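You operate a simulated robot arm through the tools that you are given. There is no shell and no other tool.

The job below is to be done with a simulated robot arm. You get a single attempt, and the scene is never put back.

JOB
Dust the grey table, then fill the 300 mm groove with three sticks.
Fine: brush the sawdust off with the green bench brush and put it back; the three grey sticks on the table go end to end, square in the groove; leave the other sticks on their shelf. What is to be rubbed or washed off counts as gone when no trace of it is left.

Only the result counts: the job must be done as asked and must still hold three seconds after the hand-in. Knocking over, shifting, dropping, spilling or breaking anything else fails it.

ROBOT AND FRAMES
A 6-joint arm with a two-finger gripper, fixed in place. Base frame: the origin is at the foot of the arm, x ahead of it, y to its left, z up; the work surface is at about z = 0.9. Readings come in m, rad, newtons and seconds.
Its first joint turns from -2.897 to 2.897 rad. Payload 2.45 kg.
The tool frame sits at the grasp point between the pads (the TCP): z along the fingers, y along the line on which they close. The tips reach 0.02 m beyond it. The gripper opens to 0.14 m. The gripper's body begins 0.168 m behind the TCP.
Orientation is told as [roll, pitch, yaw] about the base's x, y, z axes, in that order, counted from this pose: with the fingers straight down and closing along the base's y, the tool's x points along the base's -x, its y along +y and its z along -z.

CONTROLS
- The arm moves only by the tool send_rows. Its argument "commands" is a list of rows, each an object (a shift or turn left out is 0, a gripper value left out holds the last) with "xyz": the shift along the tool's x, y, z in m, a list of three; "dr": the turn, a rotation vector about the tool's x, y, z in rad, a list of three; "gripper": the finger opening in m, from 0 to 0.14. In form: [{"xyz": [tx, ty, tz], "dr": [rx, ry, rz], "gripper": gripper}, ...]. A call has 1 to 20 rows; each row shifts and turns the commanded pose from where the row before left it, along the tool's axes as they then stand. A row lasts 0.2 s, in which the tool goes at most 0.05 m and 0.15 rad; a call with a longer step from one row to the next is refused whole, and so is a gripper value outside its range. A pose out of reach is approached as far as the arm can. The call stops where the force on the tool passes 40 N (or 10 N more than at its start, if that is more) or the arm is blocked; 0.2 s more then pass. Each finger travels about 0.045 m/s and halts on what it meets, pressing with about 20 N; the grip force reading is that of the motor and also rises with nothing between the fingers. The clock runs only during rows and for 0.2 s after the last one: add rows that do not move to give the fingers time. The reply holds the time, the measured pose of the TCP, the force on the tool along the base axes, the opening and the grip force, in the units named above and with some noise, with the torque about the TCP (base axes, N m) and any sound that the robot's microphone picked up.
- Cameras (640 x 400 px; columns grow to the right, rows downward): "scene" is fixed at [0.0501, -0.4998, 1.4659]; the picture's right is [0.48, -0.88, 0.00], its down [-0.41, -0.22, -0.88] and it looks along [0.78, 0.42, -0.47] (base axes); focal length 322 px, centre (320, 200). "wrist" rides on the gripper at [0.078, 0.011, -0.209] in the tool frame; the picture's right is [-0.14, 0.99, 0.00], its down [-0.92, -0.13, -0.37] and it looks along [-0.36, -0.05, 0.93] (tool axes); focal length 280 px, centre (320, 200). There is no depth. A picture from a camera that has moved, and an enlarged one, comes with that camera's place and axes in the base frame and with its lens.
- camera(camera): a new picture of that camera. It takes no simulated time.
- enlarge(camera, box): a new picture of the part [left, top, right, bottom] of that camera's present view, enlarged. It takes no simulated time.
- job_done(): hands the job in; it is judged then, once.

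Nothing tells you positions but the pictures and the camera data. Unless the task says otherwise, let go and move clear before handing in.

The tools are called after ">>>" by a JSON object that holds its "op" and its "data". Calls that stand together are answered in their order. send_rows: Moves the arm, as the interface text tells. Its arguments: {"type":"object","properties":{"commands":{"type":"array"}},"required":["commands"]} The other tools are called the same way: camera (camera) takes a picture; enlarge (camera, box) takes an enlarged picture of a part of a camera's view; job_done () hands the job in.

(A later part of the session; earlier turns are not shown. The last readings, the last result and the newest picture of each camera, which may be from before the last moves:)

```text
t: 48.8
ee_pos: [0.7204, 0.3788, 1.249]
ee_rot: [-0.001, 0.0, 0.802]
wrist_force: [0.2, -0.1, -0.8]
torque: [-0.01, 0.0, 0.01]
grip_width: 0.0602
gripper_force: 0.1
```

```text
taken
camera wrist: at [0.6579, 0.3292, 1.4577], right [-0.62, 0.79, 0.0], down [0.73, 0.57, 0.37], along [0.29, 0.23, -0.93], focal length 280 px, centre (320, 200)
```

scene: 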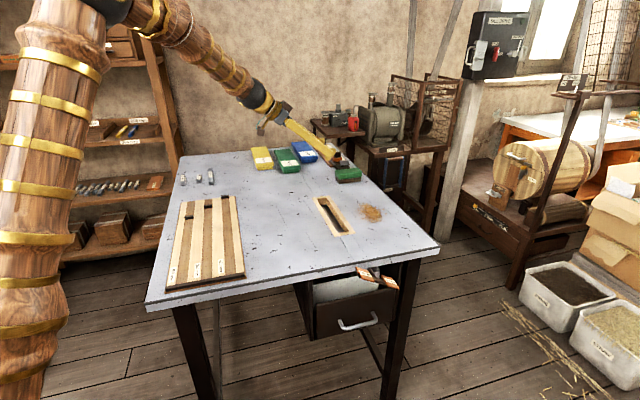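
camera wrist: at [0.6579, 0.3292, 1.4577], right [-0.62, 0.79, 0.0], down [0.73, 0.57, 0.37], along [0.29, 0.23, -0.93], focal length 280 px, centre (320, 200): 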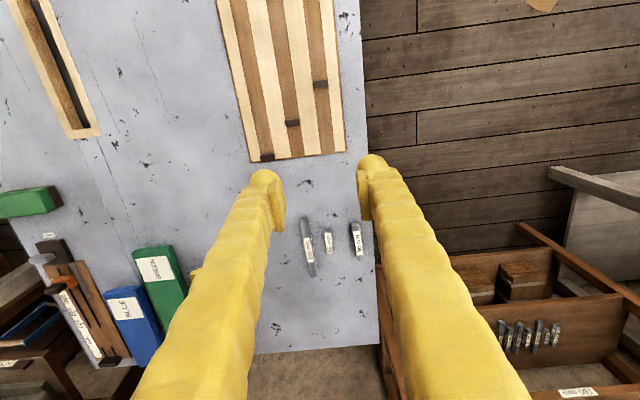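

Now all three sticks are in view between the fingers, along with the board. I'll zoom in to measure.

>>> {"op": "enlarge", "data": {"camera": "wrist", "box": [280, 190, 380, 290]}}

>>> {"op": "enlarge", "data": {"camera": "wrist", "box": [210, 0, 370, 100]}}

>>> {"op": "enlarge", "data": {"camera": "wrist", "box": [240, 70, 360, 170]}}

>>> {"op": "enlarge", "data": {"camera": "scene", "box": [170, 160, 230, 200]}}

>>> {"op": "enlarge", "data": {"camera": "scene", "box": [160, 190, 250, 250]}}

>>> {"op": "enlarge", "data": {"camera": "scene", "box": [160, 240, 250, 300]}}

```text
4.00 times, centred on (330, 240) of wrist
camera zoom: at [0.6579, 0.3292, 1.4577], right [-0.62, 0.79, 0.0], down [0.73, 0.57, 0.37], along [0.29, 0.23, -0.93], focal length 1122 px, centre (280, 40)
```

zoom: 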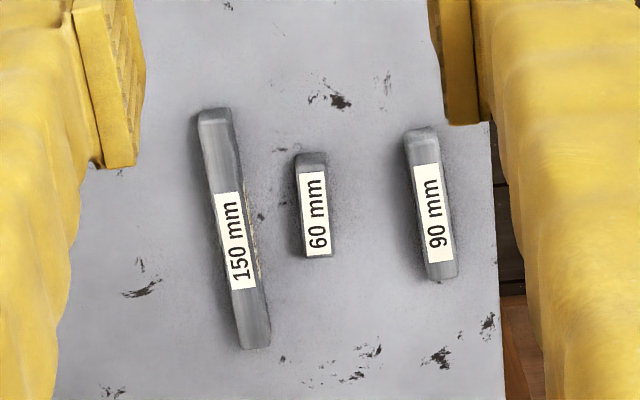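

```text
4.00 times, centred on (290, 50) of wrist
camera zoom: at [0.6579, 0.3292, 1.4577], right [-0.62, 0.79, 0.0], down [0.73, 0.57, 0.37], along [0.29, 0.23, -0.93], focal length 1122 px, centre (440, 800)
```

zoom: 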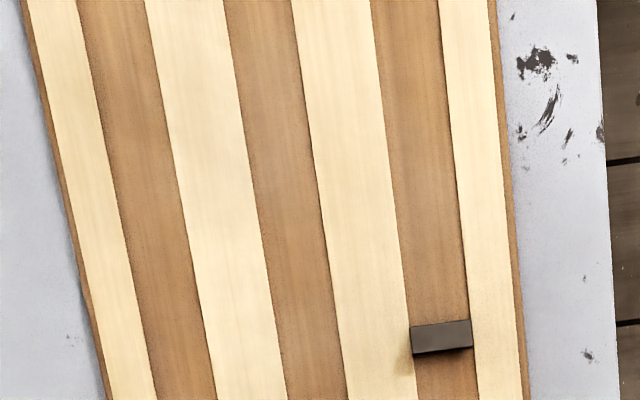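

```text
4.00 times, centred on (300, 120) of wrist
camera zoom: at [0.6579, 0.3292, 1.4577], right [-0.62, 0.79, 0.0], down [0.73, 0.57, 0.37], along [0.29, 0.23, -0.93], focal length 1122 px, centre (400, 520)
```

zoom: 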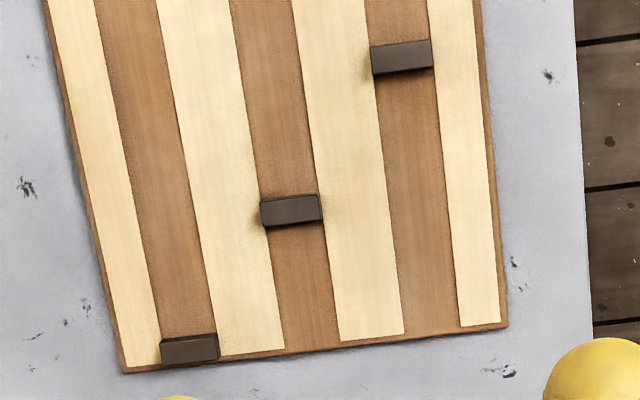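

```text
10.00 times, centred on (200, 180) of scene
camera zoom: at [0.0501, -0.4998, 1.4659], right [0.48, -0.88, 0.0], down [-0.41, -0.22, -0.88], along [0.78, 0.42, -0.47], focal length 3216 px, centre (1520, 400)
```

zoom: 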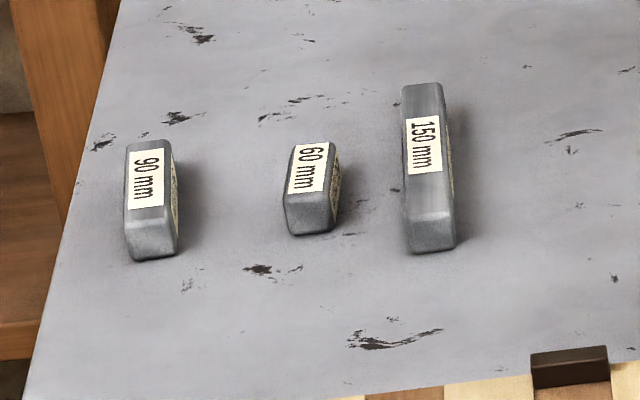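

```text
6.67 times, centred on (205, 220) of scene
camera zoom: at [0.0501, -0.4998, 1.4659], right [0.48, -0.88, 0.0], down [-0.41, -0.22, -0.88], along [0.78, 0.42, -0.47], focal length 2144 px, centre (1087, 67)
```

zoom: 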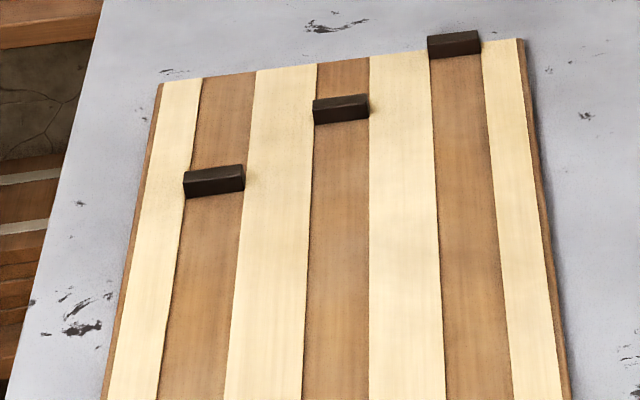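

```text
6.67 times, centred on (205, 270) of scene
camera zoom: at [0.0501, -0.4998, 1.4659], right [0.48, -0.88, 0.0], down [-0.41, -0.22, -0.88], along [0.78, 0.42, -0.47], focal length 2144 px, centre (1087, -267)
```

zoom: 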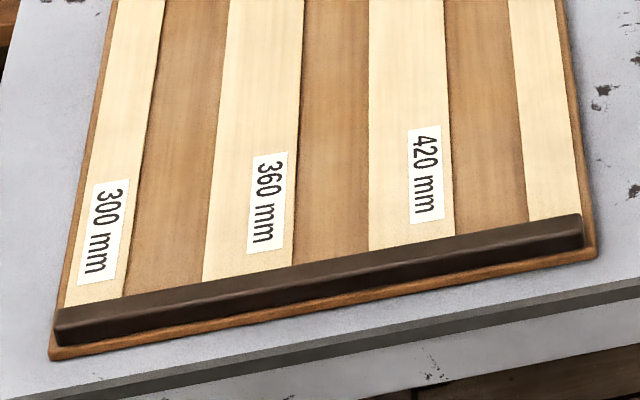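

The sticks are (centers) 150 mm at ~(.936,.513), 60 mm at ~(.897,.538), 90 mm at ~(.856,.590), all lying roughly along 40–48°. I need the rail height of the board, so I'll get a low oblique view of the 300 mm groove.

>>> {"op": "send_rows", "data": {"commands": [{"dr": [0, 0, 0.1428]}, {"dr": [0, 0, 0.1428]}, {"dr": [0, 0, 0.1428]}, {"dr": [0, 0, 0.1428]}, {"dr": [0, 0, 0.1428]}, {"dr": [0, 0, 0.1428]}, {"dr": [0, 0, 0.1428]}, {"dr": [0, 0, 0.1428]}, {"dr": [0, 0, 0.1428]}, {"dr": [0, 0, 0.1428]}, {"dr": [0, 0, 0.1428]}, {}]}}

>>> {"op": "send_rows", "data": {"commands": [{"xyz": [0.0142, -0.02, 0.033]}, {"xyz": [0.0142, -0.02, 0.033]}, {"xyz": [0.0142, -0.02, 0.033]}, {"xyz": [0.0142, -0.02, 0.033]}, {"xyz": [0.0142, -0.02, 0.033]}, {"xyz": [0.0142, -0.02, 0.033]}, {"dr": [0, -0.12, 0]}, {"dr": [0, -0.12, 0]}, {"dr": [0, -0.12, 0]}, {"dr": [0, -0.12, 0]}, {"dr": [0, -0.12, 0]}, {}]}}

>>> {"op": "camera", "data": {"camera": "wrist"}}

>>> {"op": "camera", "data": {"camera": "scene"}}

```text
t: 51.4
ee_pos: [0.7202, 0.3797, 1.2489]
ee_rot: [0.001, -0.001, -0.772]
wrist_force: [0.5, 0.9, 0.1]
torque: [-0.01, -0.03, 0.01]
grip_width: 0.0602
gripper_force: 0.0
```

```text
t: 54.0
ee_pos: [0.574, 0.3531, 1.0508]
ee_rot: [0.0, -0.6, -0.772]
wrist_force: [0.4, -0.6, 0.1]
torque: [-0.03, -0.01, 0.0]
grip_width: 0.0602
gripper_force: 0.0
```

```text
taken
camera wrist: at [0.4515, 0.4858, 1.1786], right [0.77, 0.63, 0.08], down [0.31, -0.48, 0.82], along [0.56, -0.61, -0.56], focal length 280 px, centre (320, 200)
```

wrist: 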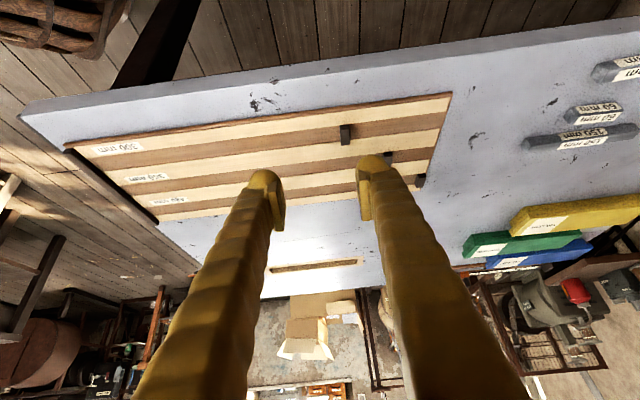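

```text
taken
```

scene: 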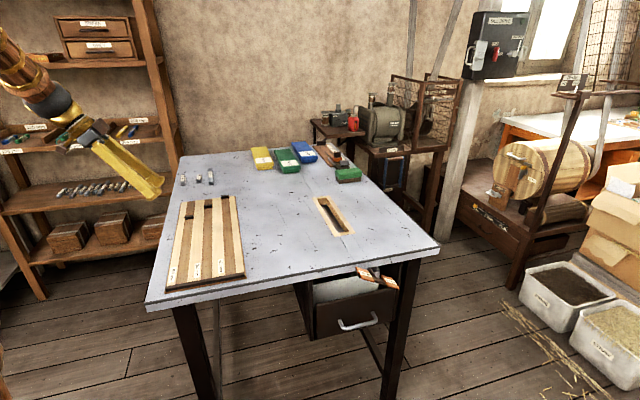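

>>> {"op": "enlarge", "data": {"camera": "wrist", "box": [290, 85, 470, 195]}}

>>> {"op": "enlarge", "data": {"camera": "wrist", "box": [50, 110, 230, 230]}}

>>> {"op": "enlarge", "data": {"camera": "wrist", "box": [320, 100, 380, 150]}}

>>> {"op": "enlarge", "data": {"camera": "wrist", "box": [510, 40, 640, 160]}}

```text
3.56 times, centred on (380, 140) of wrist
camera zoom: at [0.4515, 0.4858, 1.1786], right [0.77, 0.63, 0.08], down [0.31, -0.48, 0.82], along [0.56, -0.61, -0.56], focal length 997 px, centre (107, 413)
```

zoom: 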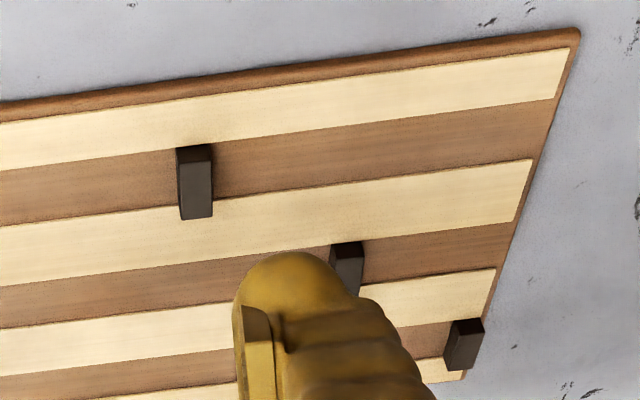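

```text
3.33 times, centred on (140, 170) of wrist
camera zoom: at [0.4515, 0.4858, 1.1786], right [0.77, 0.63, 0.08], down [0.31, -0.48, 0.82], along [0.56, -0.61, -0.56], focal length 935 px, centre (920, 300)
```

zoom: 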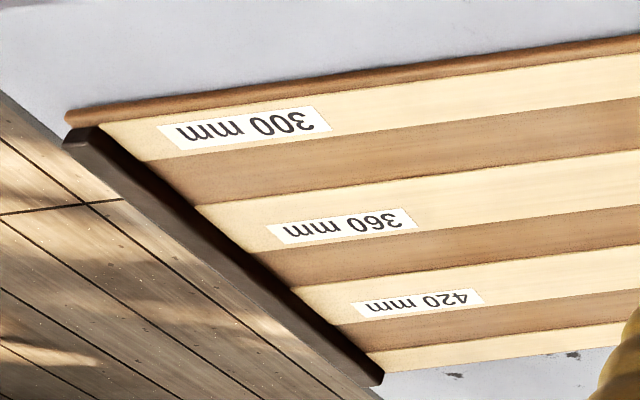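

```text
8.00 times, centred on (350, 125) of wrist
camera zoom: at [0.4515, 0.4858, 1.1786], right [0.77, 0.63, 0.08], down [0.31, -0.48, 0.82], along [0.56, -0.61, -0.56], focal length 2243 px, centre (80, 800)
```

zoom: 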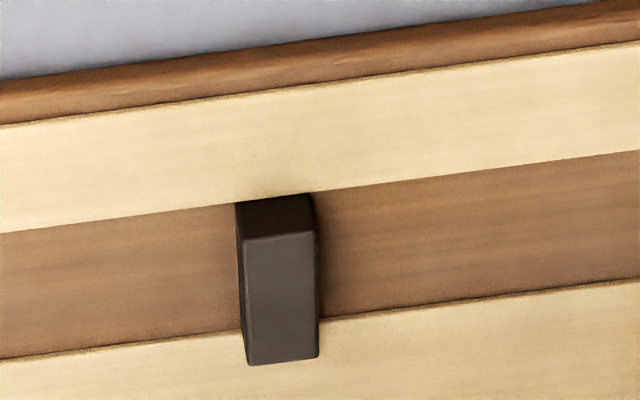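

```text
3.33 times, centred on (575, 100) of wrist
camera zoom: at [0.4515, 0.4858, 1.1786], right [0.77, 0.63, 0.08], down [0.31, -0.48, 0.82], along [0.56, -0.61, -0.56], focal length 935 px, centre (-530, 533)
```

zoom: 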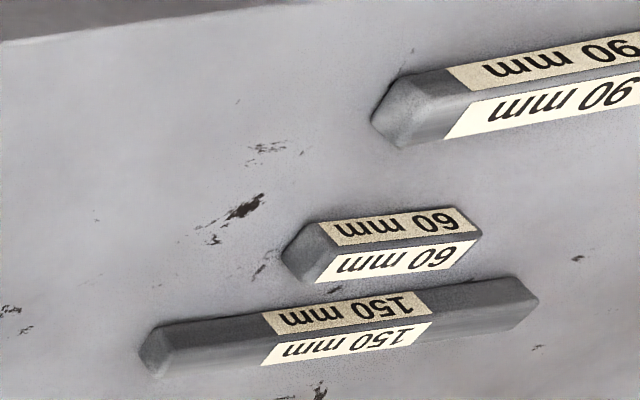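

Measured: groove center line s≈0.231 along 45°, near bar at n≈0.355, far stop n≈0.685, rail top z≈0.906, stop top z≈0.914. Next I turn upright, yaw to 45°, and lean outward slightly to test reach over the sticks.

>>> {"op": "send_rows", "data": {"commands": [{"xyz": [-0.0212, 0, -0.031]}, {"xyz": [-0.0212, 0, -0.031]}, {"xyz": [-0.0212, 0, -0.031]}, {"xyz": [-0.0212, 0, -0.031]}, {"dr": [0, 0.12, 0]}, {"dr": [0, 0.12, 0]}, {"dr": [0, 0.12, 0]}, {"dr": [0, 0.12, 0]}, {"dr": [0, 0.12, 0]}, {}]}}

>>> {"op": "send_rows", "data": {"commands": [{"dr": [0, 0, -0.1416]}, {"dr": [0, 0, -0.1416]}, {"dr": [0, 0, -0.1416]}, {"dr": [0, 0, -0.1416]}, {"dr": [0, 0, -0.1416]}, {"dr": [0, 0, -0.1416]}, {"dr": [0, 0, -0.1416]}, {"dr": [0, 0, -0.1416]}, {"dr": [0, 0, -0.1416]}, {"dr": [0, 0, -0.1416]}, {"dr": [0, 0, -0.1416]}, {"dr": [0, -0.15, 0]}, {"dr": [0, -0.15, 0]}, {}]}}

```text
t: 56.2
ee_pos: [0.5736, 0.3509, 1.2013]
ee_rot: [-0.002, 0.002, -0.769]
wrist_force: [-0.7, -0.1, 0.7]
torque: [-0.02, 0.0, -0.02]
grip_width: 0.0601
gripper_force: 0.1
```

```text
t: 59.2
ee_pos: [0.5748, 0.3503, 1.2013]
ee_rot: [0.001, -0.299, 0.788]
wrist_force: [0.0, 0.3, 1.4]
torque: [-0.03, 0.01, 0.0]
grip_width: 0.06
gripper_force: 0.1
```

>>> {"op": "send_rows", "data": {"commands": [{"xyz": [-0.0301, -0.014, 0.0282]}, {"xyz": [-0.0301, -0.014, 0.0282]}, {"xyz": [-0.0301, -0.014, 0.0282]}, {"xyz": [-0.0301, -0.014, 0.0282]}, {"xyz": [-0.0301, -0.014, 0.0282]}, {"xyz": [-0.0301, -0.014, 0.0282]}, {}]}}

>>> {"op": "camera", "data": {"camera": "wrist"}}

>>> {"op": "camera", "data": {"camera": "scene"}}

```text
t: 60.8
ee_pos: [0.7919, 0.4499, 1.0926]
ee_rot: [0.0, -0.301, 0.787]
wrist_force: [-0.2, -0.2, -0.5]
torque: [-0.03, 0.01, 0.0]
grip_width: 0.0599
gripper_force: 0.1
```

```text
taken
camera wrist: at [0.6875, 0.3593, 1.2691], right [-0.61, 0.79, 0.04], down [0.64, 0.46, 0.62], along [0.48, 0.41, -0.78], focal length 280 px, centre (320, 200)
```

wrist: 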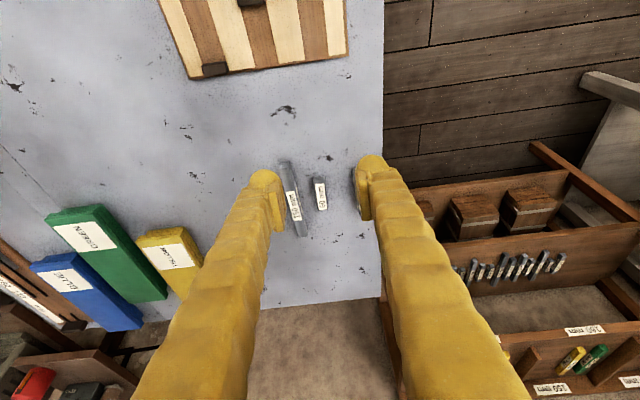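

```text
taken
```

scene: 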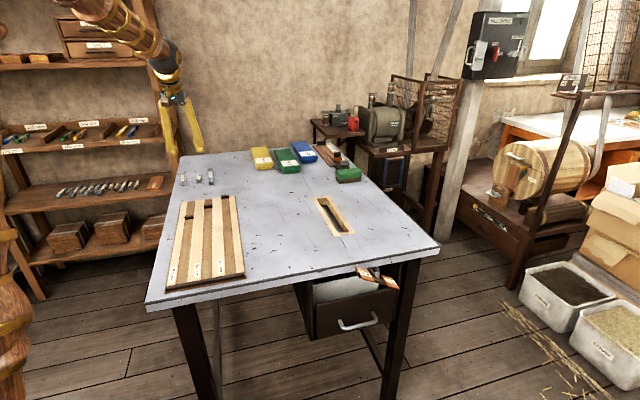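

>>> {"op": "enlarge", "data": {"camera": "wrist", "box": [265, 150, 365, 250]}}

```text
4.00 times, centred on (315, 200) of wrist
camera zoom: at [0.6875, 0.3593, 1.2691], right [-0.61, 0.79, 0.04], down [0.64, 0.46, 0.62], along [0.48, 0.41, -0.78], focal length 1122 px, centre (340, 200)
```

zoom: 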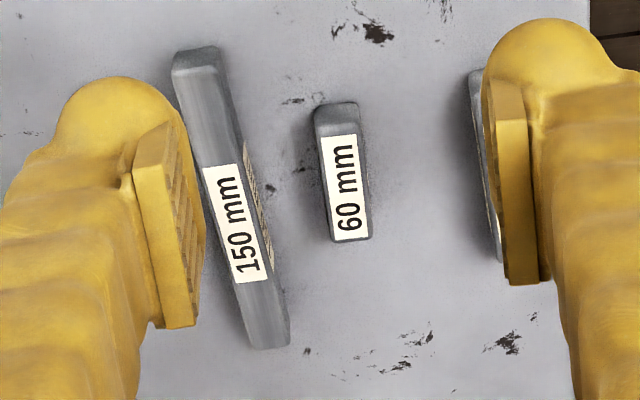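

The 150 mm stick's center is at about (.937,.515) at 45.2°, and the 60 mm at (.8955,.538) at about 43°. There's about 30 mm between them, so I'll use a 34 mm opening. Moving to hover over the 150 stick to test reach.

>>> {"op": "send_rows", "data": {"commands": [{"xyz": [-0.0222, -0.0113, 0.0304], "gripper": 0.034}, {"xyz": [-0.0222, -0.0113, 0.0304]}, {"xyz": [-0.0222, -0.0113, 0.0304]}, {"xyz": [-0.0222, -0.0113, 0.0304]}, {"xyz": [-0.0222, -0.0113, 0.0304]}, {}]}}

>>> {"op": "send_rows", "data": {"commands": [{"dr": [0, 0.05, 0]}, {"dr": [0, 0.05, 0]}, {}]}}

```text
t: 62.2
ee_pos: [0.9379, 0.5162, 0.979]
ee_rot: [0.0, -0.3, 0.788]
wrist_force: [0.3, 0.3, -0.5]
torque: [0.0, 0.01, -0.02]
grip_width: 0.0338
gripper_force: 0.0
```

```text
t: 63.0
ee_pos: [0.9375, 0.5168, 0.9799]
ee_rot: [0.0, -0.2, 0.787]
wrist_force: [0.0, -0.4, -0.4]
torque: [0.01, 0.0, 0.01]
grip_width: 0.0338
gripper_force: 0.2
```

>>> {"op": "send_rows", "data": {"commands": [{"dr": [0, 0.05, 0]}, {"dr": [0, 0.05, 0]}, {}]}}

>>> {"op": "send_rows", "data": {"commands": [{"xyz": [-0.002, 0, 0.0199]}, {}]}}

>>> {"op": "enlarge", "data": {"camera": "wrist", "box": [230, 100, 410, 220]}}

>>> {"op": "enlarge", "data": {"camera": "scene", "box": [160, 150, 250, 210]}}

```text
t: 63.8
ee_pos: [0.9387, 0.5169, 0.9805]
ee_rot: [0.002, -0.099, 0.786]
wrist_force: [0.5, -0.4, -0.1]
torque: [0.0, -0.01, 0.03]
grip_width: 0.034
gripper_force: 0.1
```

```text
t: 64.4
ee_pos: [0.9407, 0.5204, 0.961]
ee_rot: [0.001, -0.101, 0.787]
wrist_force: [0.4, 0.2, -0.5]
torque: [-0.01, 0.01, 0.0]
grip_width: 0.0341
gripper_force: 0.1
```

```text
3.33 times, centred on (320, 160) of wrist
camera zoom: at [0.8633, 0.4569, 1.1607], right [-0.6, 0.8, 0.01], down [0.71, 0.53, 0.46], along [0.36, 0.29, -0.89], focal length 935 px, centre (320, 333)
```

zoom: 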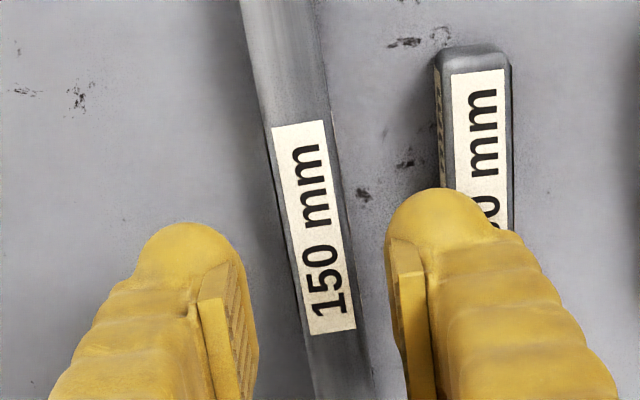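

```text
6.67 times, centred on (205, 180) of scene
camera zoom: at [0.0501, -0.4998, 1.4659], right [0.48, -0.88, 0.0], down [-0.41, -0.22, -0.88], along [0.78, 0.42, -0.47], focal length 2144 px, centre (1087, 333)
```

zoom: 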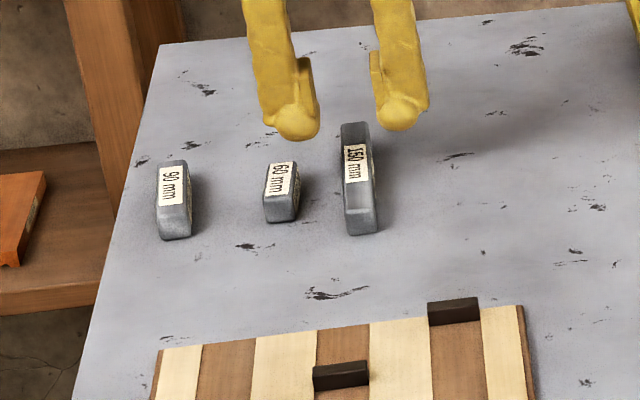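

>>> {"op": "send_rows", "data": {"commands": [{"dr": [0, 0.05, 0]}, {"dr": [0, 0.05, 0]}, {}, {}]}}

```text
t: 65.4
ee_pos: [0.9402, 0.5205, 0.961]
ee_rot: [0.0, 0.0, 0.787]
wrist_force: [0.3, -0.3, 0.0]
torque: [0.01, 0.02, -0.02]
grip_width: 0.0342
gripper_force: 0.0
```

>>> {"op": "enlarge", "data": {"camera": "wrist", "box": [230, 60, 410, 260]}}

```text
2.00 times, centred on (320, 160) of wrist
camera zoom: at [0.8781, 0.4714, 1.1697], right [-0.6, 0.8, 0.0], down [0.74, 0.56, 0.37], along [0.29, 0.22, -0.93], focal length 561 px, centre (320, 280)
```

zoom: 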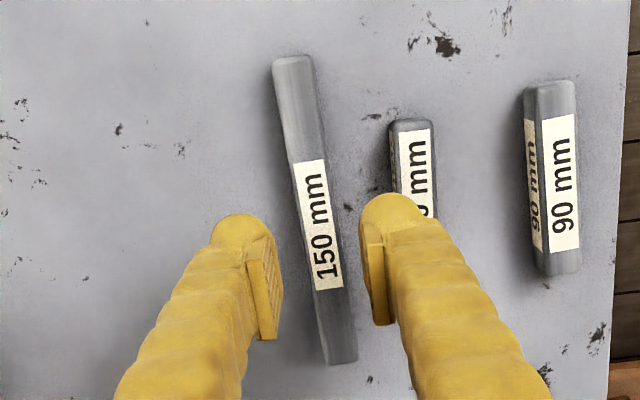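

The tool can stand upright here, which makes this simpler. The 150 mm stick center is at s≈.298, n≈1.026, yaw ≈46.3°. I'll correct and descend, with the tips stopping about 6 mm above the table.

>>> {"op": "send_rows", "data": {"commands": [{"xyz": [0.0065, -0.0012, 0], "dr": [0, 0, -0.02]}, {}, {"xyz": [0, 0, 0.015]}, {"xyz": [0, 0, 0.012]}, {"xyz": [0, 0, 0.008]}, {}, {}]}}

>>> {"op": "enlarge", "data": {"camera": "wrist", "box": [230, 60, 410, 260]}}

>>> {"op": "enlarge", "data": {"camera": "scene", "box": [170, 160, 230, 200]}}

```text
t: 67.0
ee_pos: [0.9378, 0.5139, 0.9257]
ee_rot: [0.0, -0.003, 0.806]
wrist_force: [1.1, -0.8, 12.7]
torque: [0.35, 0.36, -0.01]
grip_width: 0.0343
gripper_force: 0.5
```

```text
2.00 times, centred on (320, 160) of wrist
camera zoom: at [0.8754, 0.4638, 1.1347], right [-0.62, 0.78, 0.0], down [0.73, 0.58, 0.37], along [0.29, 0.23, -0.93], focal length 561 px, centre (320, 280)
```

zoom: 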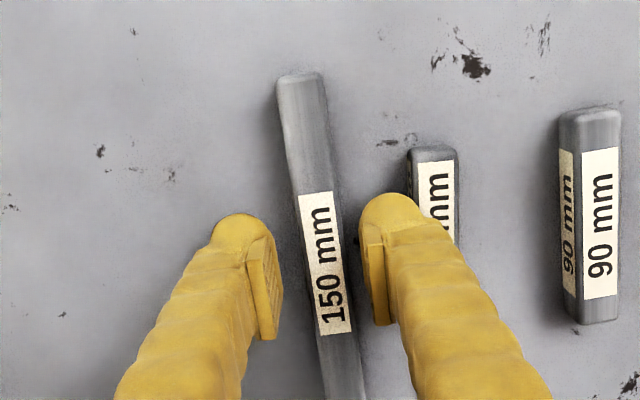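

```text
10.00 times, centred on (200, 180) of scene
camera zoom: at [0.0501, -0.4998, 1.4659], right [0.48, -0.88, 0.0], down [-0.41, -0.22, -0.88], along [0.78, 0.42, -0.47], focal length 3216 px, centre (1520, 400)
```

zoom: 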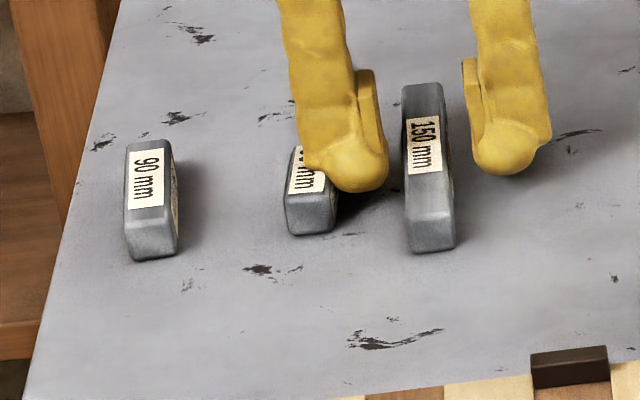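

The outer side of a finger touched the 60 mm stick (12 N upward). It did not move, but the gap is too narrow. I'll lift, grip the 150 mm stick further out past the end of the 60, and slide it sideways to make room.

>>> {"op": "send_rows", "data": {"commands": [{"xyz": [0, 0, -0.015]}, {"xyz": [0, 0, -0.02]}, {"xyz": [-0.023, 0.0004, 0]}, {"xyz": [-0.024, 0.0004, 0]}, {}, {}]}}

>>> {"op": "camera", "data": {"camera": "wrist"}}

>>> {"op": "enlarge", "data": {"camera": "wrist", "box": [230, 40, 410, 240]}}

>>> {"op": "enlarge", "data": {"camera": "scene", "box": [170, 150, 230, 190]}}

```text
t: 68.4
ee_pos: [0.9676, 0.549, 0.9613]
ee_rot: [0.001, -0.002, 0.806]
wrist_force: [-0.1, 0.6, -0.7]
torque: [-0.01, 0.02, 0.01]
grip_width: 0.0343
gripper_force: 0.0
```

```text
taken
camera wrist: at [0.9073, 0.4986, 1.1695], right [-0.62, 0.78, 0.0], down [0.73, 0.58, 0.37], along [0.29, 0.23, -0.93], focal length 280 px, centre (320, 200)
```

wrist: 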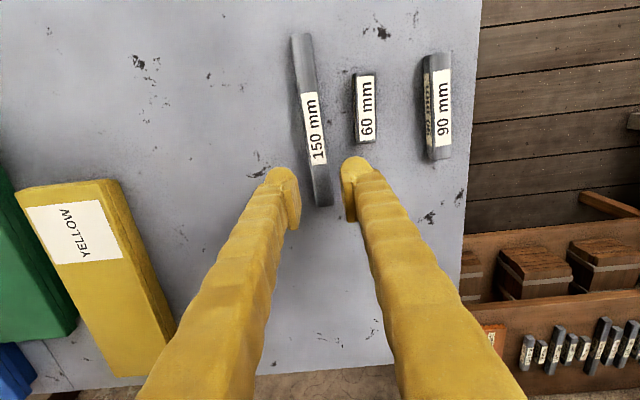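

```text
2.00 times, centred on (320, 140) of wrist
camera zoom: at [0.9073, 0.4986, 1.1695], right [-0.62, 0.78, 0.0], down [0.73, 0.58, 0.37], along [0.29, 0.23, -0.93], focal length 561 px, centre (320, 320)
```

zoom: 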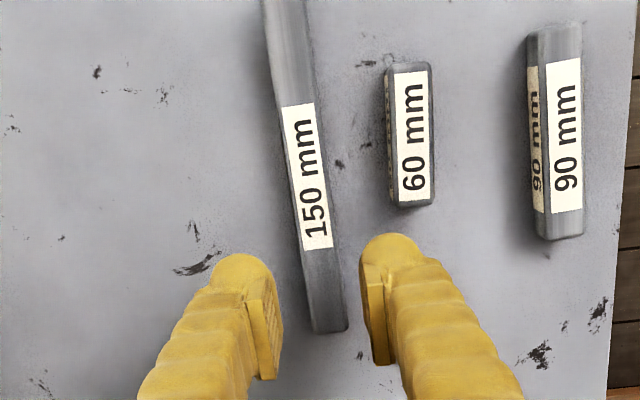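

```text
10.00 times, centred on (200, 170) of scene
camera zoom: at [0.0501, -0.4998, 1.4659], right [0.48, -0.88, 0.0], down [-0.41, -0.22, -0.88], along [0.78, 0.42, -0.47], focal length 3216 px, centre (1520, 500)
```

zoom: 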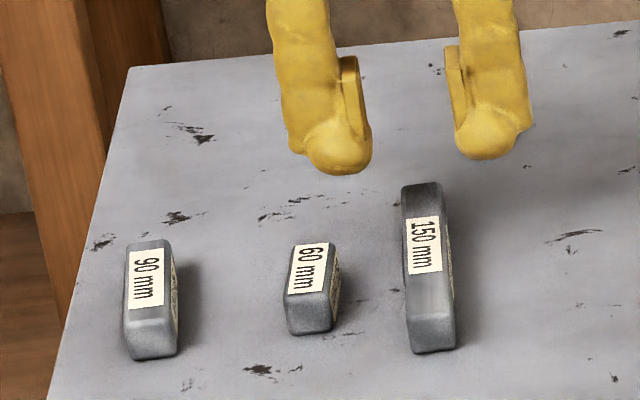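

>>> {"op": "send_rows", "data": {"commands": [{"xyz": [0, -0.0023, 0]}, {"xyz": [0, 0, 0.015]}, {"xyz": [0, 0, 0.012]}, {"xyz": [0, 0, 0.008]}, {}]}}

```text
t: 69.6
ee_pos: [0.97, 0.5469, 0.9249]
ee_rot: [-0.002, 0.0, 0.806]
wrist_force: [-0.3, -0.2, 0.1]
torque: [0.01, -0.03, 0.0]
grip_width: 0.0338
gripper_force: 0.1
```

No contact this time. Closing on the outer end of the 150.

>>> {"op": "send_rows", "data": {"commands": [{"gripper": 0.005}, {}, {}, {}]}}

>>> {"op": "enlarge", "data": {"camera": "wrist", "box": [230, 40, 410, 240]}}

```text
t: 70.6
ee_pos: [0.9705, 0.5476, 0.9249]
ee_rot: [-0.002, 0.0, 0.808]
wrist_force: [-0.4, -0.8, -0.3]
torque: [-0.02, -0.04, 0.01]
grip_width: 0.0164
gripper_force: 20.0
```

```text
2.00 times, centred on (320, 140) of wrist
camera zoom: at [0.9092, 0.4973, 1.134], right [-0.62, 0.78, 0.0], down [0.73, 0.58, 0.37], along [0.29, 0.23, -0.93], focal length 561 px, centre (320, 320)
```

zoom: 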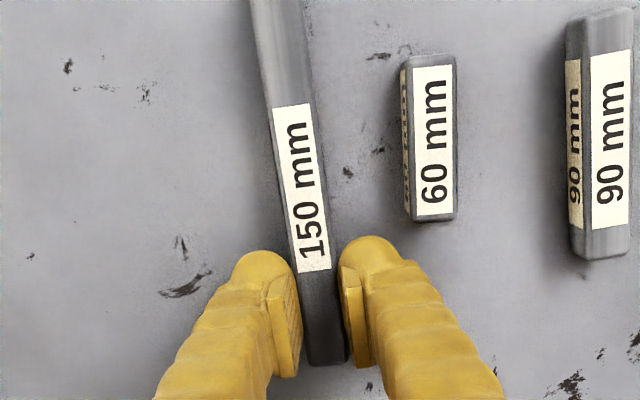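

Gripped (16 mm wide). Sliding it aside by 4 cm and 4 cm closer along the table.

>>> {"op": "send_rows", "data": {"commands": [{"xyz": [0, -0.01, 0]}, {"xyz": [0, -0.015, 0]}, {"xyz": [0, -0.015, 0]}, {"xyz": [0.015, 0, 0]}, {"xyz": [0.015, 0, 0]}, {"xyz": [0.01, 0, 0]}, {}]}}

>>> {"op": "camera", "data": {"camera": "wrist"}}

```text
t: 72.2
ee_pos: [0.9718, 0.4906, 0.9257]
ee_rot: [0.001, 0.001, 0.807]
wrist_force: [-0.9, -0.3, 0.3]
torque: [0.03, -0.02, 0.03]
grip_width: 0.0165
gripper_force: 19.9
```

```text
taken
camera wrist: at [0.9099, 0.4408, 1.1345], right [-0.62, 0.78, 0.0], down [0.73, 0.58, 0.37], along [0.29, 0.23, -0.93], focal length 280 px, centre (320, 200)
```

wrist: 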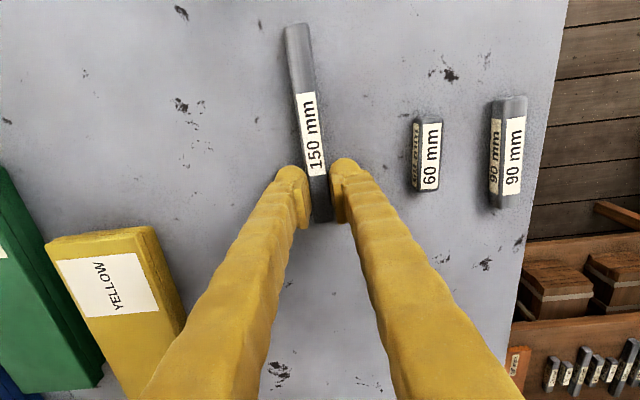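

>>> {"op": "send_rows", "data": {"commands": [{"gripper": 0.04}, {}, {}, {"xyz": [0.016, 0, 0]}, {"xyz": [0.016, 0, 0]}, {"xyz": [0.016, 0, 0]}, {}]}}

>>> {"op": "enlarge", "data": {"camera": "wrist", "box": [230, 80, 410, 280]}}

```text
t: 73.8
ee_pos: [0.94, 0.4564, 0.9254]
ee_rot: [-0.001, -0.002, 0.805]
wrist_force: [-0.5, 0.1, -0.1]
torque: [-0.01, -0.01, -0.01]
grip_width: 0.0402
gripper_force: 0.1
```

```text
2.00 times, centred on (320, 180) of wrist
camera zoom: at [0.8767, 0.4063, 1.1344], right [-0.62, 0.78, 0.0], down [0.73, 0.58, 0.37], along [0.29, 0.23, -0.93], focal length 561 px, centre (320, 240)
```

zoom: 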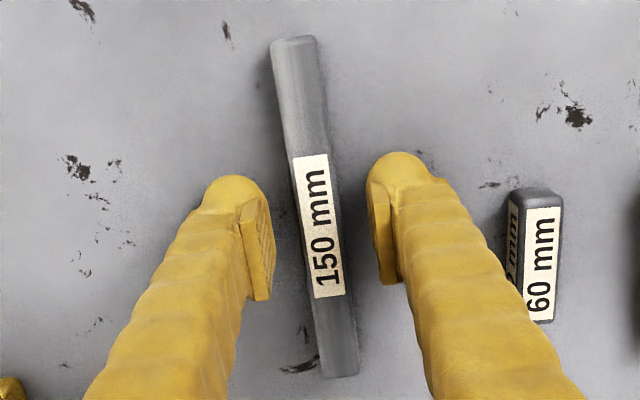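

Centered on the 150 stick. Closing and lifting.

>>> {"op": "send_rows", "data": {"commands": [{"gripper": 0.005}, {}, {}, {}, {"xyz": [0, 0, -0.01]}, {"xyz": [0, 0, -0.02]}, {"xyz": [0, 0, -0.03]}, {}]}}

>>> {"op": "enlarge", "data": {"camera": "wrist", "box": [230, 80, 410, 280]}}

>>> {"op": "enlarge", "data": {"camera": "scene", "box": [170, 140, 260, 200]}}

```text
t: 75.6
ee_pos: [0.9381, 0.4565, 0.9865]
ee_rot: [0.0, -0.001, 0.806]
wrist_force: [-0.1, 1.2, 0.1]
torque: [-0.02, -0.04, 0.01]
grip_width: 0.0167
gripper_force: 20.0
```

```text
2.00 times, centred on (320, 180) of wrist
camera zoom: at [0.8773, 0.4063, 1.1949], right [-0.62, 0.78, 0.0], down [0.73, 0.58, 0.37], along [0.29, 0.23, -0.93], focal length 561 px, centre (320, 240)
```

zoom: 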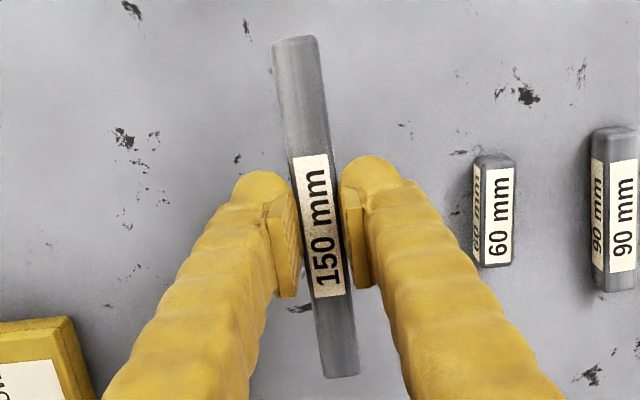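

```text
6.67 times, centred on (215, 170) of scene
camera zoom: at [0.0501, -0.4998, 1.4659], right [0.48, -0.88, 0.0], down [-0.41, -0.22, -0.88], along [0.78, 0.42, -0.47], focal length 2144 px, centre (1020, 400)
```

zoom: 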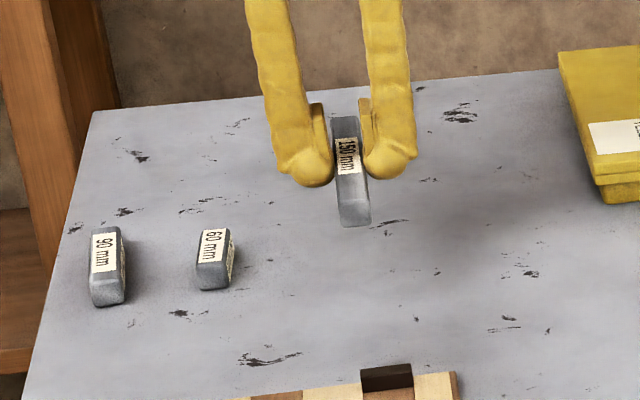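

The 150 stick is held level and centered. Carrying it to above the near end of the 300 mm groove.

>>> {"op": "send_rows", "data": {"commands": [{"dr": [0, 0, 0.021]}, {"xyz": [0.03, 0.006, 0]}, {"xyz": [0.045, 0.009, 0]}, {"xyz": [0.045, 0.009, 0]}, {"xyz": [0.045, 0.009, 0]}, {"xyz": [0.045, 0.009, 0]}, {"xyz": [0.045, 0.009, 0]}, {"xyz": [0.045, 0.009, 0]}, {"xyz": [0.045, 0.009, 0]}, {"xyz": [0.045, 0.009, 0]}, {"xyz": [0.045, 0.009, 0]}, {"xyz": [0.045, 0.009, 0]}, {"xyz": [0.045, 0.009, 0]}, {"xyz": [0.027, 0.0042, 0]}, {}, {}]}}

>>> {"op": "camera", "data": {"camera": "wrist"}}

>>> {"op": "enlarge", "data": {"camera": "scene", "box": [140, 190, 260, 290]}}

```text
t: 79.0
ee_pos: [0.4703, 0.1424, 0.9858]
ee_rot: [0.0, 0.0, 0.785]
wrist_force: [-0.4, 0.0, 0.0]
torque: [0.01, -0.01, 0.0]
grip_width: 0.0162
gripper_force: 19.5
```

```text
taken
camera wrist: at [0.408, 0.0939, 1.1944], right [-0.6, 0.8, 0.0], down [0.74, 0.56, 0.37], along [0.29, 0.22, -0.93], focal length 280 px, centre (320, 200)
```

wrist: 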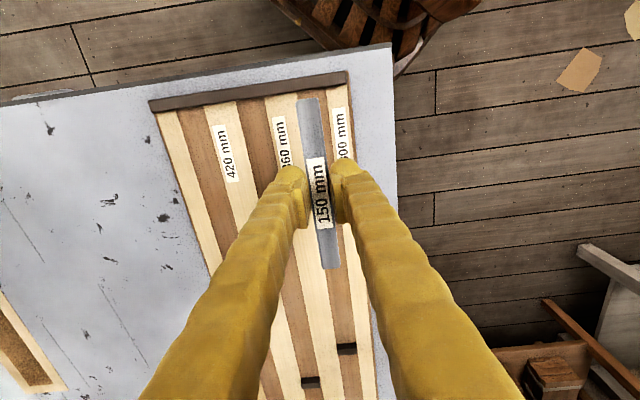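

```text
4.00 times, centred on (200, 240) of scene
camera zoom: at [0.0501, -0.4998, 1.4659], right [0.48, -0.88, 0.0], down [-0.41, -0.22, -0.88], along [0.78, 0.42, -0.47], focal length 1286 px, centre (800, 40)
```

zoom: 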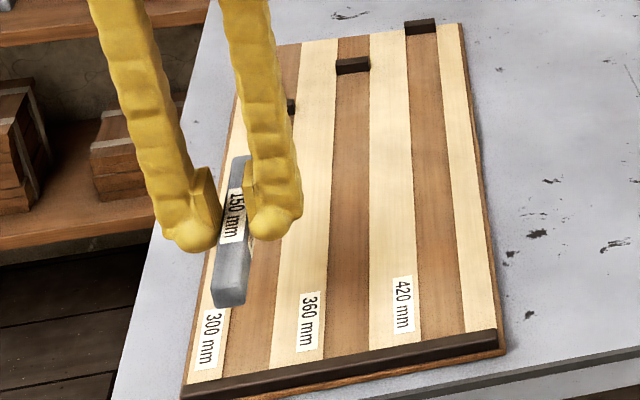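

>>> {"op": "enlarge", "data": {"camera": "wrist", "box": [250, 60, 390, 160]}}

>>> {"op": "enlarge", "data": {"camera": "wrist", "box": [280, 220, 400, 380]}}

```text
4.00 times, centred on (320, 110) of wrist
camera zoom: at [0.408, 0.0939, 1.1944], right [-0.6, 0.8, 0.0], down [0.74, 0.56, 0.37], along [0.29, 0.22, -0.93], focal length 1122 px, centre (320, 560)
```

zoom: 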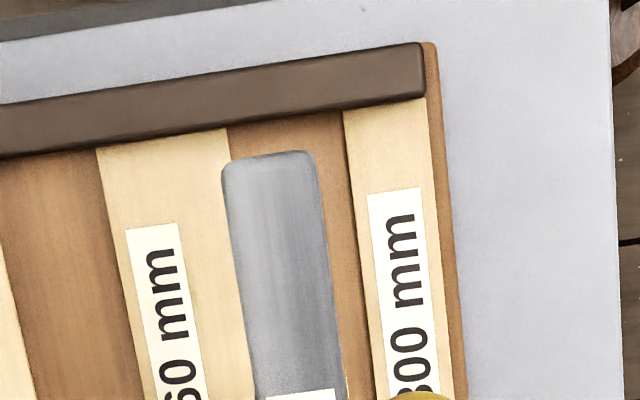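

```text
2.50 times, centred on (340, 300) of wrist
camera zoom: at [0.408, 0.0939, 1.1944], right [-0.6, 0.8, 0.0], down [0.74, 0.56, 0.37], along [0.29, 0.22, -0.93], focal length 701 px, centre (270, -50)
```

zoom: 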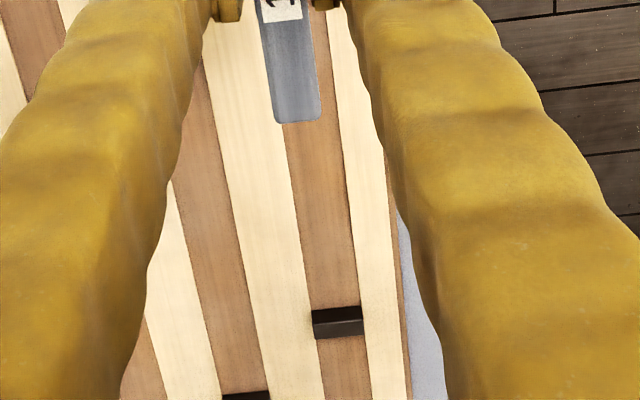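

The stick is aligned above the groove (center s≈.2305, bar n≈.355). Adjusting slightly and lowering.

>>> {"op": "send_rows", "data": {"commands": [{"xyz": [-0.002, 0.0014, 0.01]}, {"xyz": [0, 0, 0.02]}, {"xyz": [0, 0, 0.017]}, {}]}}

>>> {"op": "enlarge", "data": {"camera": "wrist", "box": [250, 60, 390, 160]}}

>>> {"op": "enlarge", "data": {"camera": "scene", "box": [150, 220, 230, 290]}}

```text
t: 80.0
ee_pos: [0.471, 0.1454, 0.939]
ee_rot: [0.001, 0.001, 0.785]
wrist_force: [0.7, 0.3, 0.3]
torque: [0.01, 0.01, -0.02]
grip_width: 0.0165
gripper_force: 20.4
```

```text
4.00 times, centred on (320, 110) of wrist
camera zoom: at [0.4088, 0.0968, 1.1471], right [-0.6, 0.8, 0.0], down [0.74, 0.56, 0.37], along [0.29, 0.22, -0.93], focal length 1122 px, centre (320, 560)
```

zoom: 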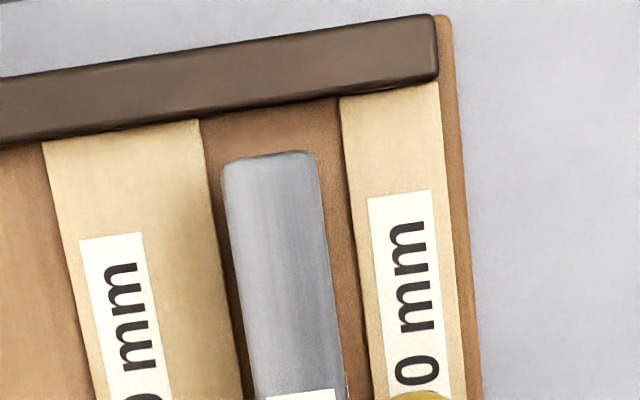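

```text
5.71 times, centred on (190, 255) of scene
camera zoom: at [0.0501, -0.4998, 1.4659], right [0.48, -0.88, 0.0], down [-0.41, -0.22, -0.88], along [0.78, 0.42, -0.47], focal length 1838 px, centre (1063, -114)
```

zoom: 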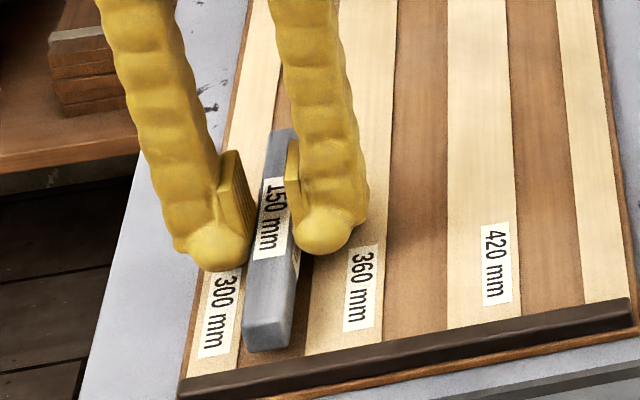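

>>> {"op": "send_rows", "data": {"commands": [{"xyz": [0, 0, 0.004]}, {"xyz": [0, 0, 0.002]}, {}]}}

>>> {"op": "send_rows", "data": {"commands": [{"xyz": [0, 0, 0.0015]}, {}]}}

```text
t: 80.8
ee_pos: [0.4725, 0.1455, 0.9324]
ee_rot: [-0.001, 0.0, 0.786]
wrist_force: [0.2, 0.5, -0.5]
torque: [-0.02, -0.01, -0.02]
grip_width: 0.0165
gripper_force: 20.1
```

```text
t: 81.4
ee_pos: [0.4714, 0.146, 0.9311]
ee_rot: [0.0, 0.001, 0.785]
wrist_force: [-0.1, 0.4, 1.1]
torque: [-0.02, 0.0, 0.01]
grip_width: 0.0164
gripper_force: 20.1
```

>>> {"op": "send_rows", "data": {"commands": [{"xyz": [0, 0, 0.001]}, {}]}}

>>> {"op": "send_rows", "data": {"commands": [{"xyz": [0, 0, 0.0007]}, {}]}}

```text
t: 82.0
ee_pos: [0.4719, 0.145, 0.9297]
ee_rot: [0.001, -0.003, 0.785]
wrist_force: [1.1, 0.9, 17.0]
torque: [0.04, -0.04, 0.0]
grip_width: 0.0163
gripper_force: 20.0
```

```text
t: 82.6
ee_pos: [0.4713, 0.1463, 0.929]
ee_rot: [0.001, 0.001, 0.787]
wrist_force: [1.8, 0.4, 17.2]
torque: [0.02, -0.04, 0.05]
grip_width: 0.0165
gripper_force: 20.2
```

Contact with the groove floor. I'll relieve the pressure and slide it toward the near bar until it touches.

>>> {"op": "send_rows", "data": {"commands": [{"xyz": [0, 0, -0.0014]}, {"xyz": [0.002, 0, 0]}, {"xyz": [0.002, 0, 0]}, {}]}}

>>> {"op": "send_rows", "data": {"commands": [{"xyz": [0.001, 0, 0]}, {"xyz": [0.001, 0, 0]}, {}]}}

>>> {"op": "enlarge", "data": {"camera": "wrist", "box": [250, 60, 390, 160]}}

```text
t: 83.6
ee_pos: [0.4683, 0.142, 0.9301]
ee_rot: [0.0, 0.0, 0.786]
wrist_force: [0.0, 0.3, -0.4]
torque: [-0.03, -0.03, 0.0]
grip_width: 0.0167
gripper_force: 20.5
```

```text
t: 84.4
ee_pos: [0.4661, 0.1422, 0.9314]
ee_rot: [0.0, 0.0, 0.784]
wrist_force: [0.2, -0.3, -0.9]
torque: [-0.02, 0.01, 0.0]
grip_width: 0.0163
gripper_force: 19.7
```

```text
4.00 times, centred on (320, 110) of wrist
camera zoom: at [0.4046, 0.0926, 1.1399], right [-0.6, 0.8, 0.0], down [0.74, 0.56, 0.37], along [0.29, 0.22, -0.93], focal length 1122 px, centre (320, 560)
```

zoom: 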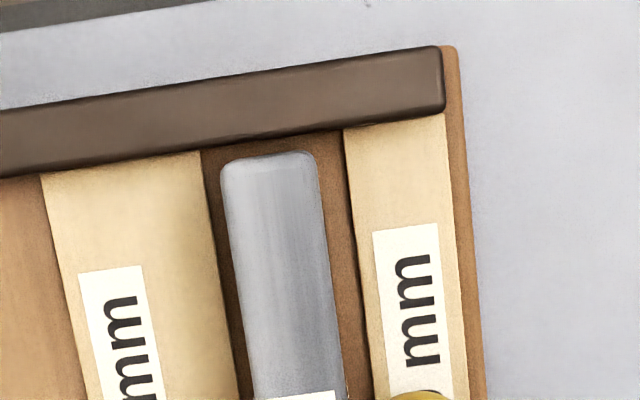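

>>> {"op": "send_rows", "data": {"commands": [{"xyz": [0.001, 0, 0]}, {"xyz": [0.001, 0, 0]}, {}]}}

>>> {"op": "send_rows", "data": {"commands": [{"xyz": [0.001, 0, 0]}, {"xyz": [0.001, 0, 0]}, {}]}}

>>> {"op": "enlarge", "data": {"camera": "wrist", "box": [250, 60, 390, 160]}}

```text
t: 85.2
ee_pos: [0.4669, 0.1401, 0.9315]
ee_rot: [0.0, -0.002, 0.786]
wrist_force: [0.3, 0.0, 0.1]
torque: [0.0, 0.02, 0.0]
grip_width: 0.0164
gripper_force: 19.7
```

```text
t: 86.0
ee_pos: [0.4653, 0.1368, 0.9312]
ee_rot: [0.0, -0.001, 0.784]
wrist_force: [11.1, 11.2, 1.3]
torque: [0.16, -0.11, -0.04]
grip_width: 0.0163
gripper_force: 20.2
```

```text
4.00 times, centred on (320, 110) of wrist
camera zoom: at [0.4022, 0.0901, 1.14], right [-0.6, 0.8, 0.0], down [0.74, 0.56, 0.37], along [0.3, 0.22, -0.93], focal length 1122 px, centre (320, 560)
```

zoom: 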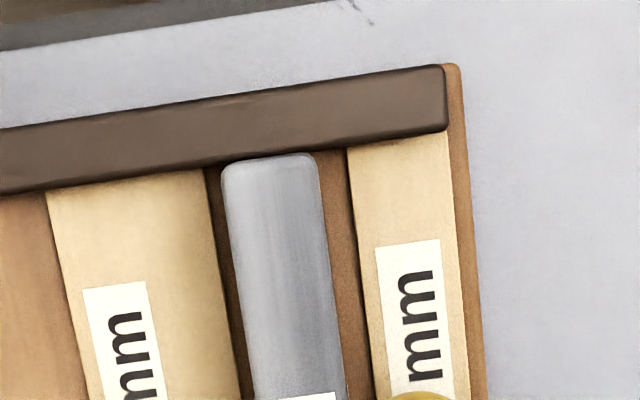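

The stick is against the near bar. Lowering the last millimetre and releasing.

>>> {"op": "send_rows", "data": {"commands": [{"xyz": [-0.0006, 0, 0.0008]}, {"xyz": [0, 0, 0.0004]}, {}]}}

>>> {"op": "send_rows", "data": {"commands": [{"gripper": 0.03}, {}, {}, {"xyz": [0, 0, -0.02]}, {"xyz": [0, 0, -0.04]}, {}]}}

>>> {"op": "camera", "data": {"camera": "wrist"}}

>>> {"op": "enlarge", "data": {"camera": "scene", "box": [150, 220, 230, 290]}}

```text
t: 86.8
ee_pos: [0.4646, 0.1391, 0.9299]
ee_rot: [0.001, 0.0, 0.785]
wrist_force: [6.2, 6.6, 1.3]
torque: [0.17, -0.15, 0.0]
grip_width: 0.0164
gripper_force: 20.4
```

```text
t: 88.2
ee_pos: [0.4648, 0.1386, 0.9894]
ee_rot: [0.001, -0.002, 0.786]
wrist_force: [0.4, -0.9, -0.6]
torque: [0.03, -0.01, 0.04]
grip_width: 0.0299
gripper_force: 0.1
```

```text
taken
camera wrist: at [0.4018, 0.0893, 1.1983], right [-0.6, 0.8, 0.0], down [0.74, 0.56, 0.37], along [0.29, 0.22, -0.93], focal length 280 px, centre (320, 200)
```

wrist: 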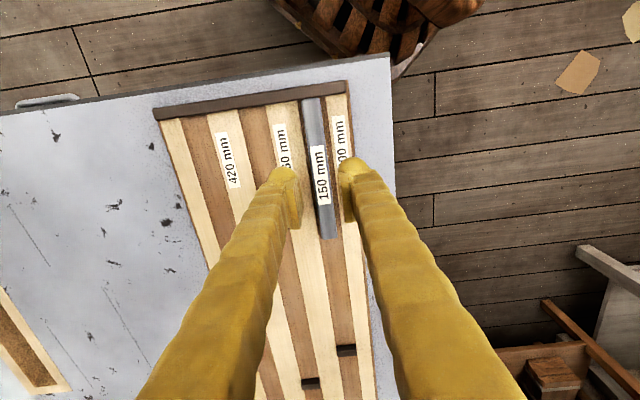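

```text
5.71 times, centred on (190, 255) of scene
camera zoom: at [0.0501, -0.4998, 1.4659], right [0.48, -0.88, 0.0], down [-0.41, -0.22, -0.88], along [0.78, 0.42, -0.47], focal length 1838 px, centre (1063, -114)
```

zoom: 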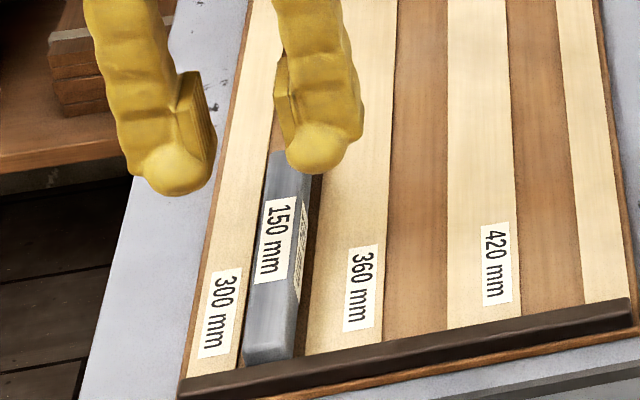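

The 150 mm stick sits in the groove against the bar. Next is the 90 mm stick, center ≈(.857,.590) at yaw ≈49°.

>>> {"op": "send_rows", "data": {"commands": [{"xyz": [-0.0426, 0.003, 0], "gripper": 0.04}, {"xyz": [-0.0426, 0.003, 0]}, {"xyz": [-0.0426, 0.003, 0]}, {"xyz": [-0.0426, 0.003, 0]}, {"xyz": [-0.0426, 0.003, 0]}, {"xyz": [-0.0426, 0.003, 0]}, {"xyz": [-0.0426, 0.003, 0]}, {"xyz": [-0.0426, 0.003, 0]}, {"xyz": [-0.0426, 0.003, 0]}, {"xyz": [-0.0426, 0.003, 0]}, {"xyz": [-0.0426, 0.003, 0]}, {"xyz": [-0.0426, 0.003, 0]}, {"xyz": [-0.0426, 0.003, 0]}, {"xyz": [-0.0426, 0.003, 0]}, {"dr": [0, 0, -0.07]}, {}]}}

>>> {"op": "camera", "data": {"camera": "wrist"}}

>>> {"op": "enlarge", "data": {"camera": "wrist", "box": [230, 60, 410, 260]}}

```text
t: 91.6
ee_pos: [0.8576, 0.5909, 0.9911]
ee_rot: [-0.001, -0.001, 0.856]
wrist_force: [0.2, 0.0, -0.8]
torque: [0.0, -0.02, 0.02]
grip_width: 0.0399
gripper_force: 0.0
```

```text
taken
camera wrist: at [0.7983, 0.5383, 1.1989], right [-0.66, 0.75, 0.0], down [0.7, 0.61, 0.37], along [0.28, 0.24, -0.93], focal length 280 px, centre (320, 200)
```

wrist: 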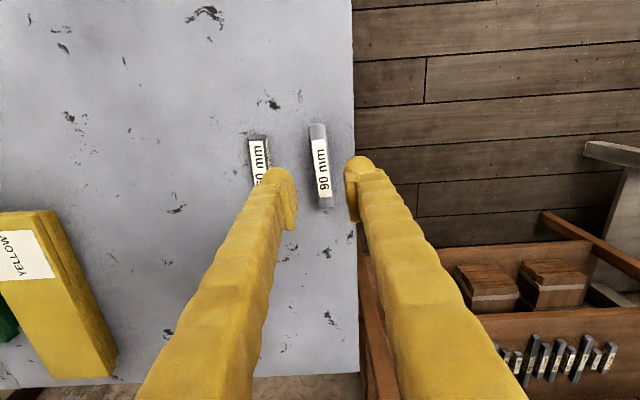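

```text
2.00 times, centred on (320, 160) of wrist
camera zoom: at [0.7983, 0.5383, 1.1989], right [-0.66, 0.75, 0.0], down [0.7, 0.61, 0.37], along [0.28, 0.24, -0.93], focal length 561 px, centre (320, 280)
```

zoom: 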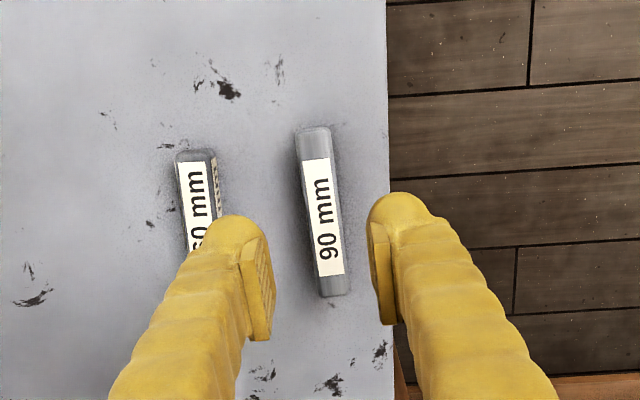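

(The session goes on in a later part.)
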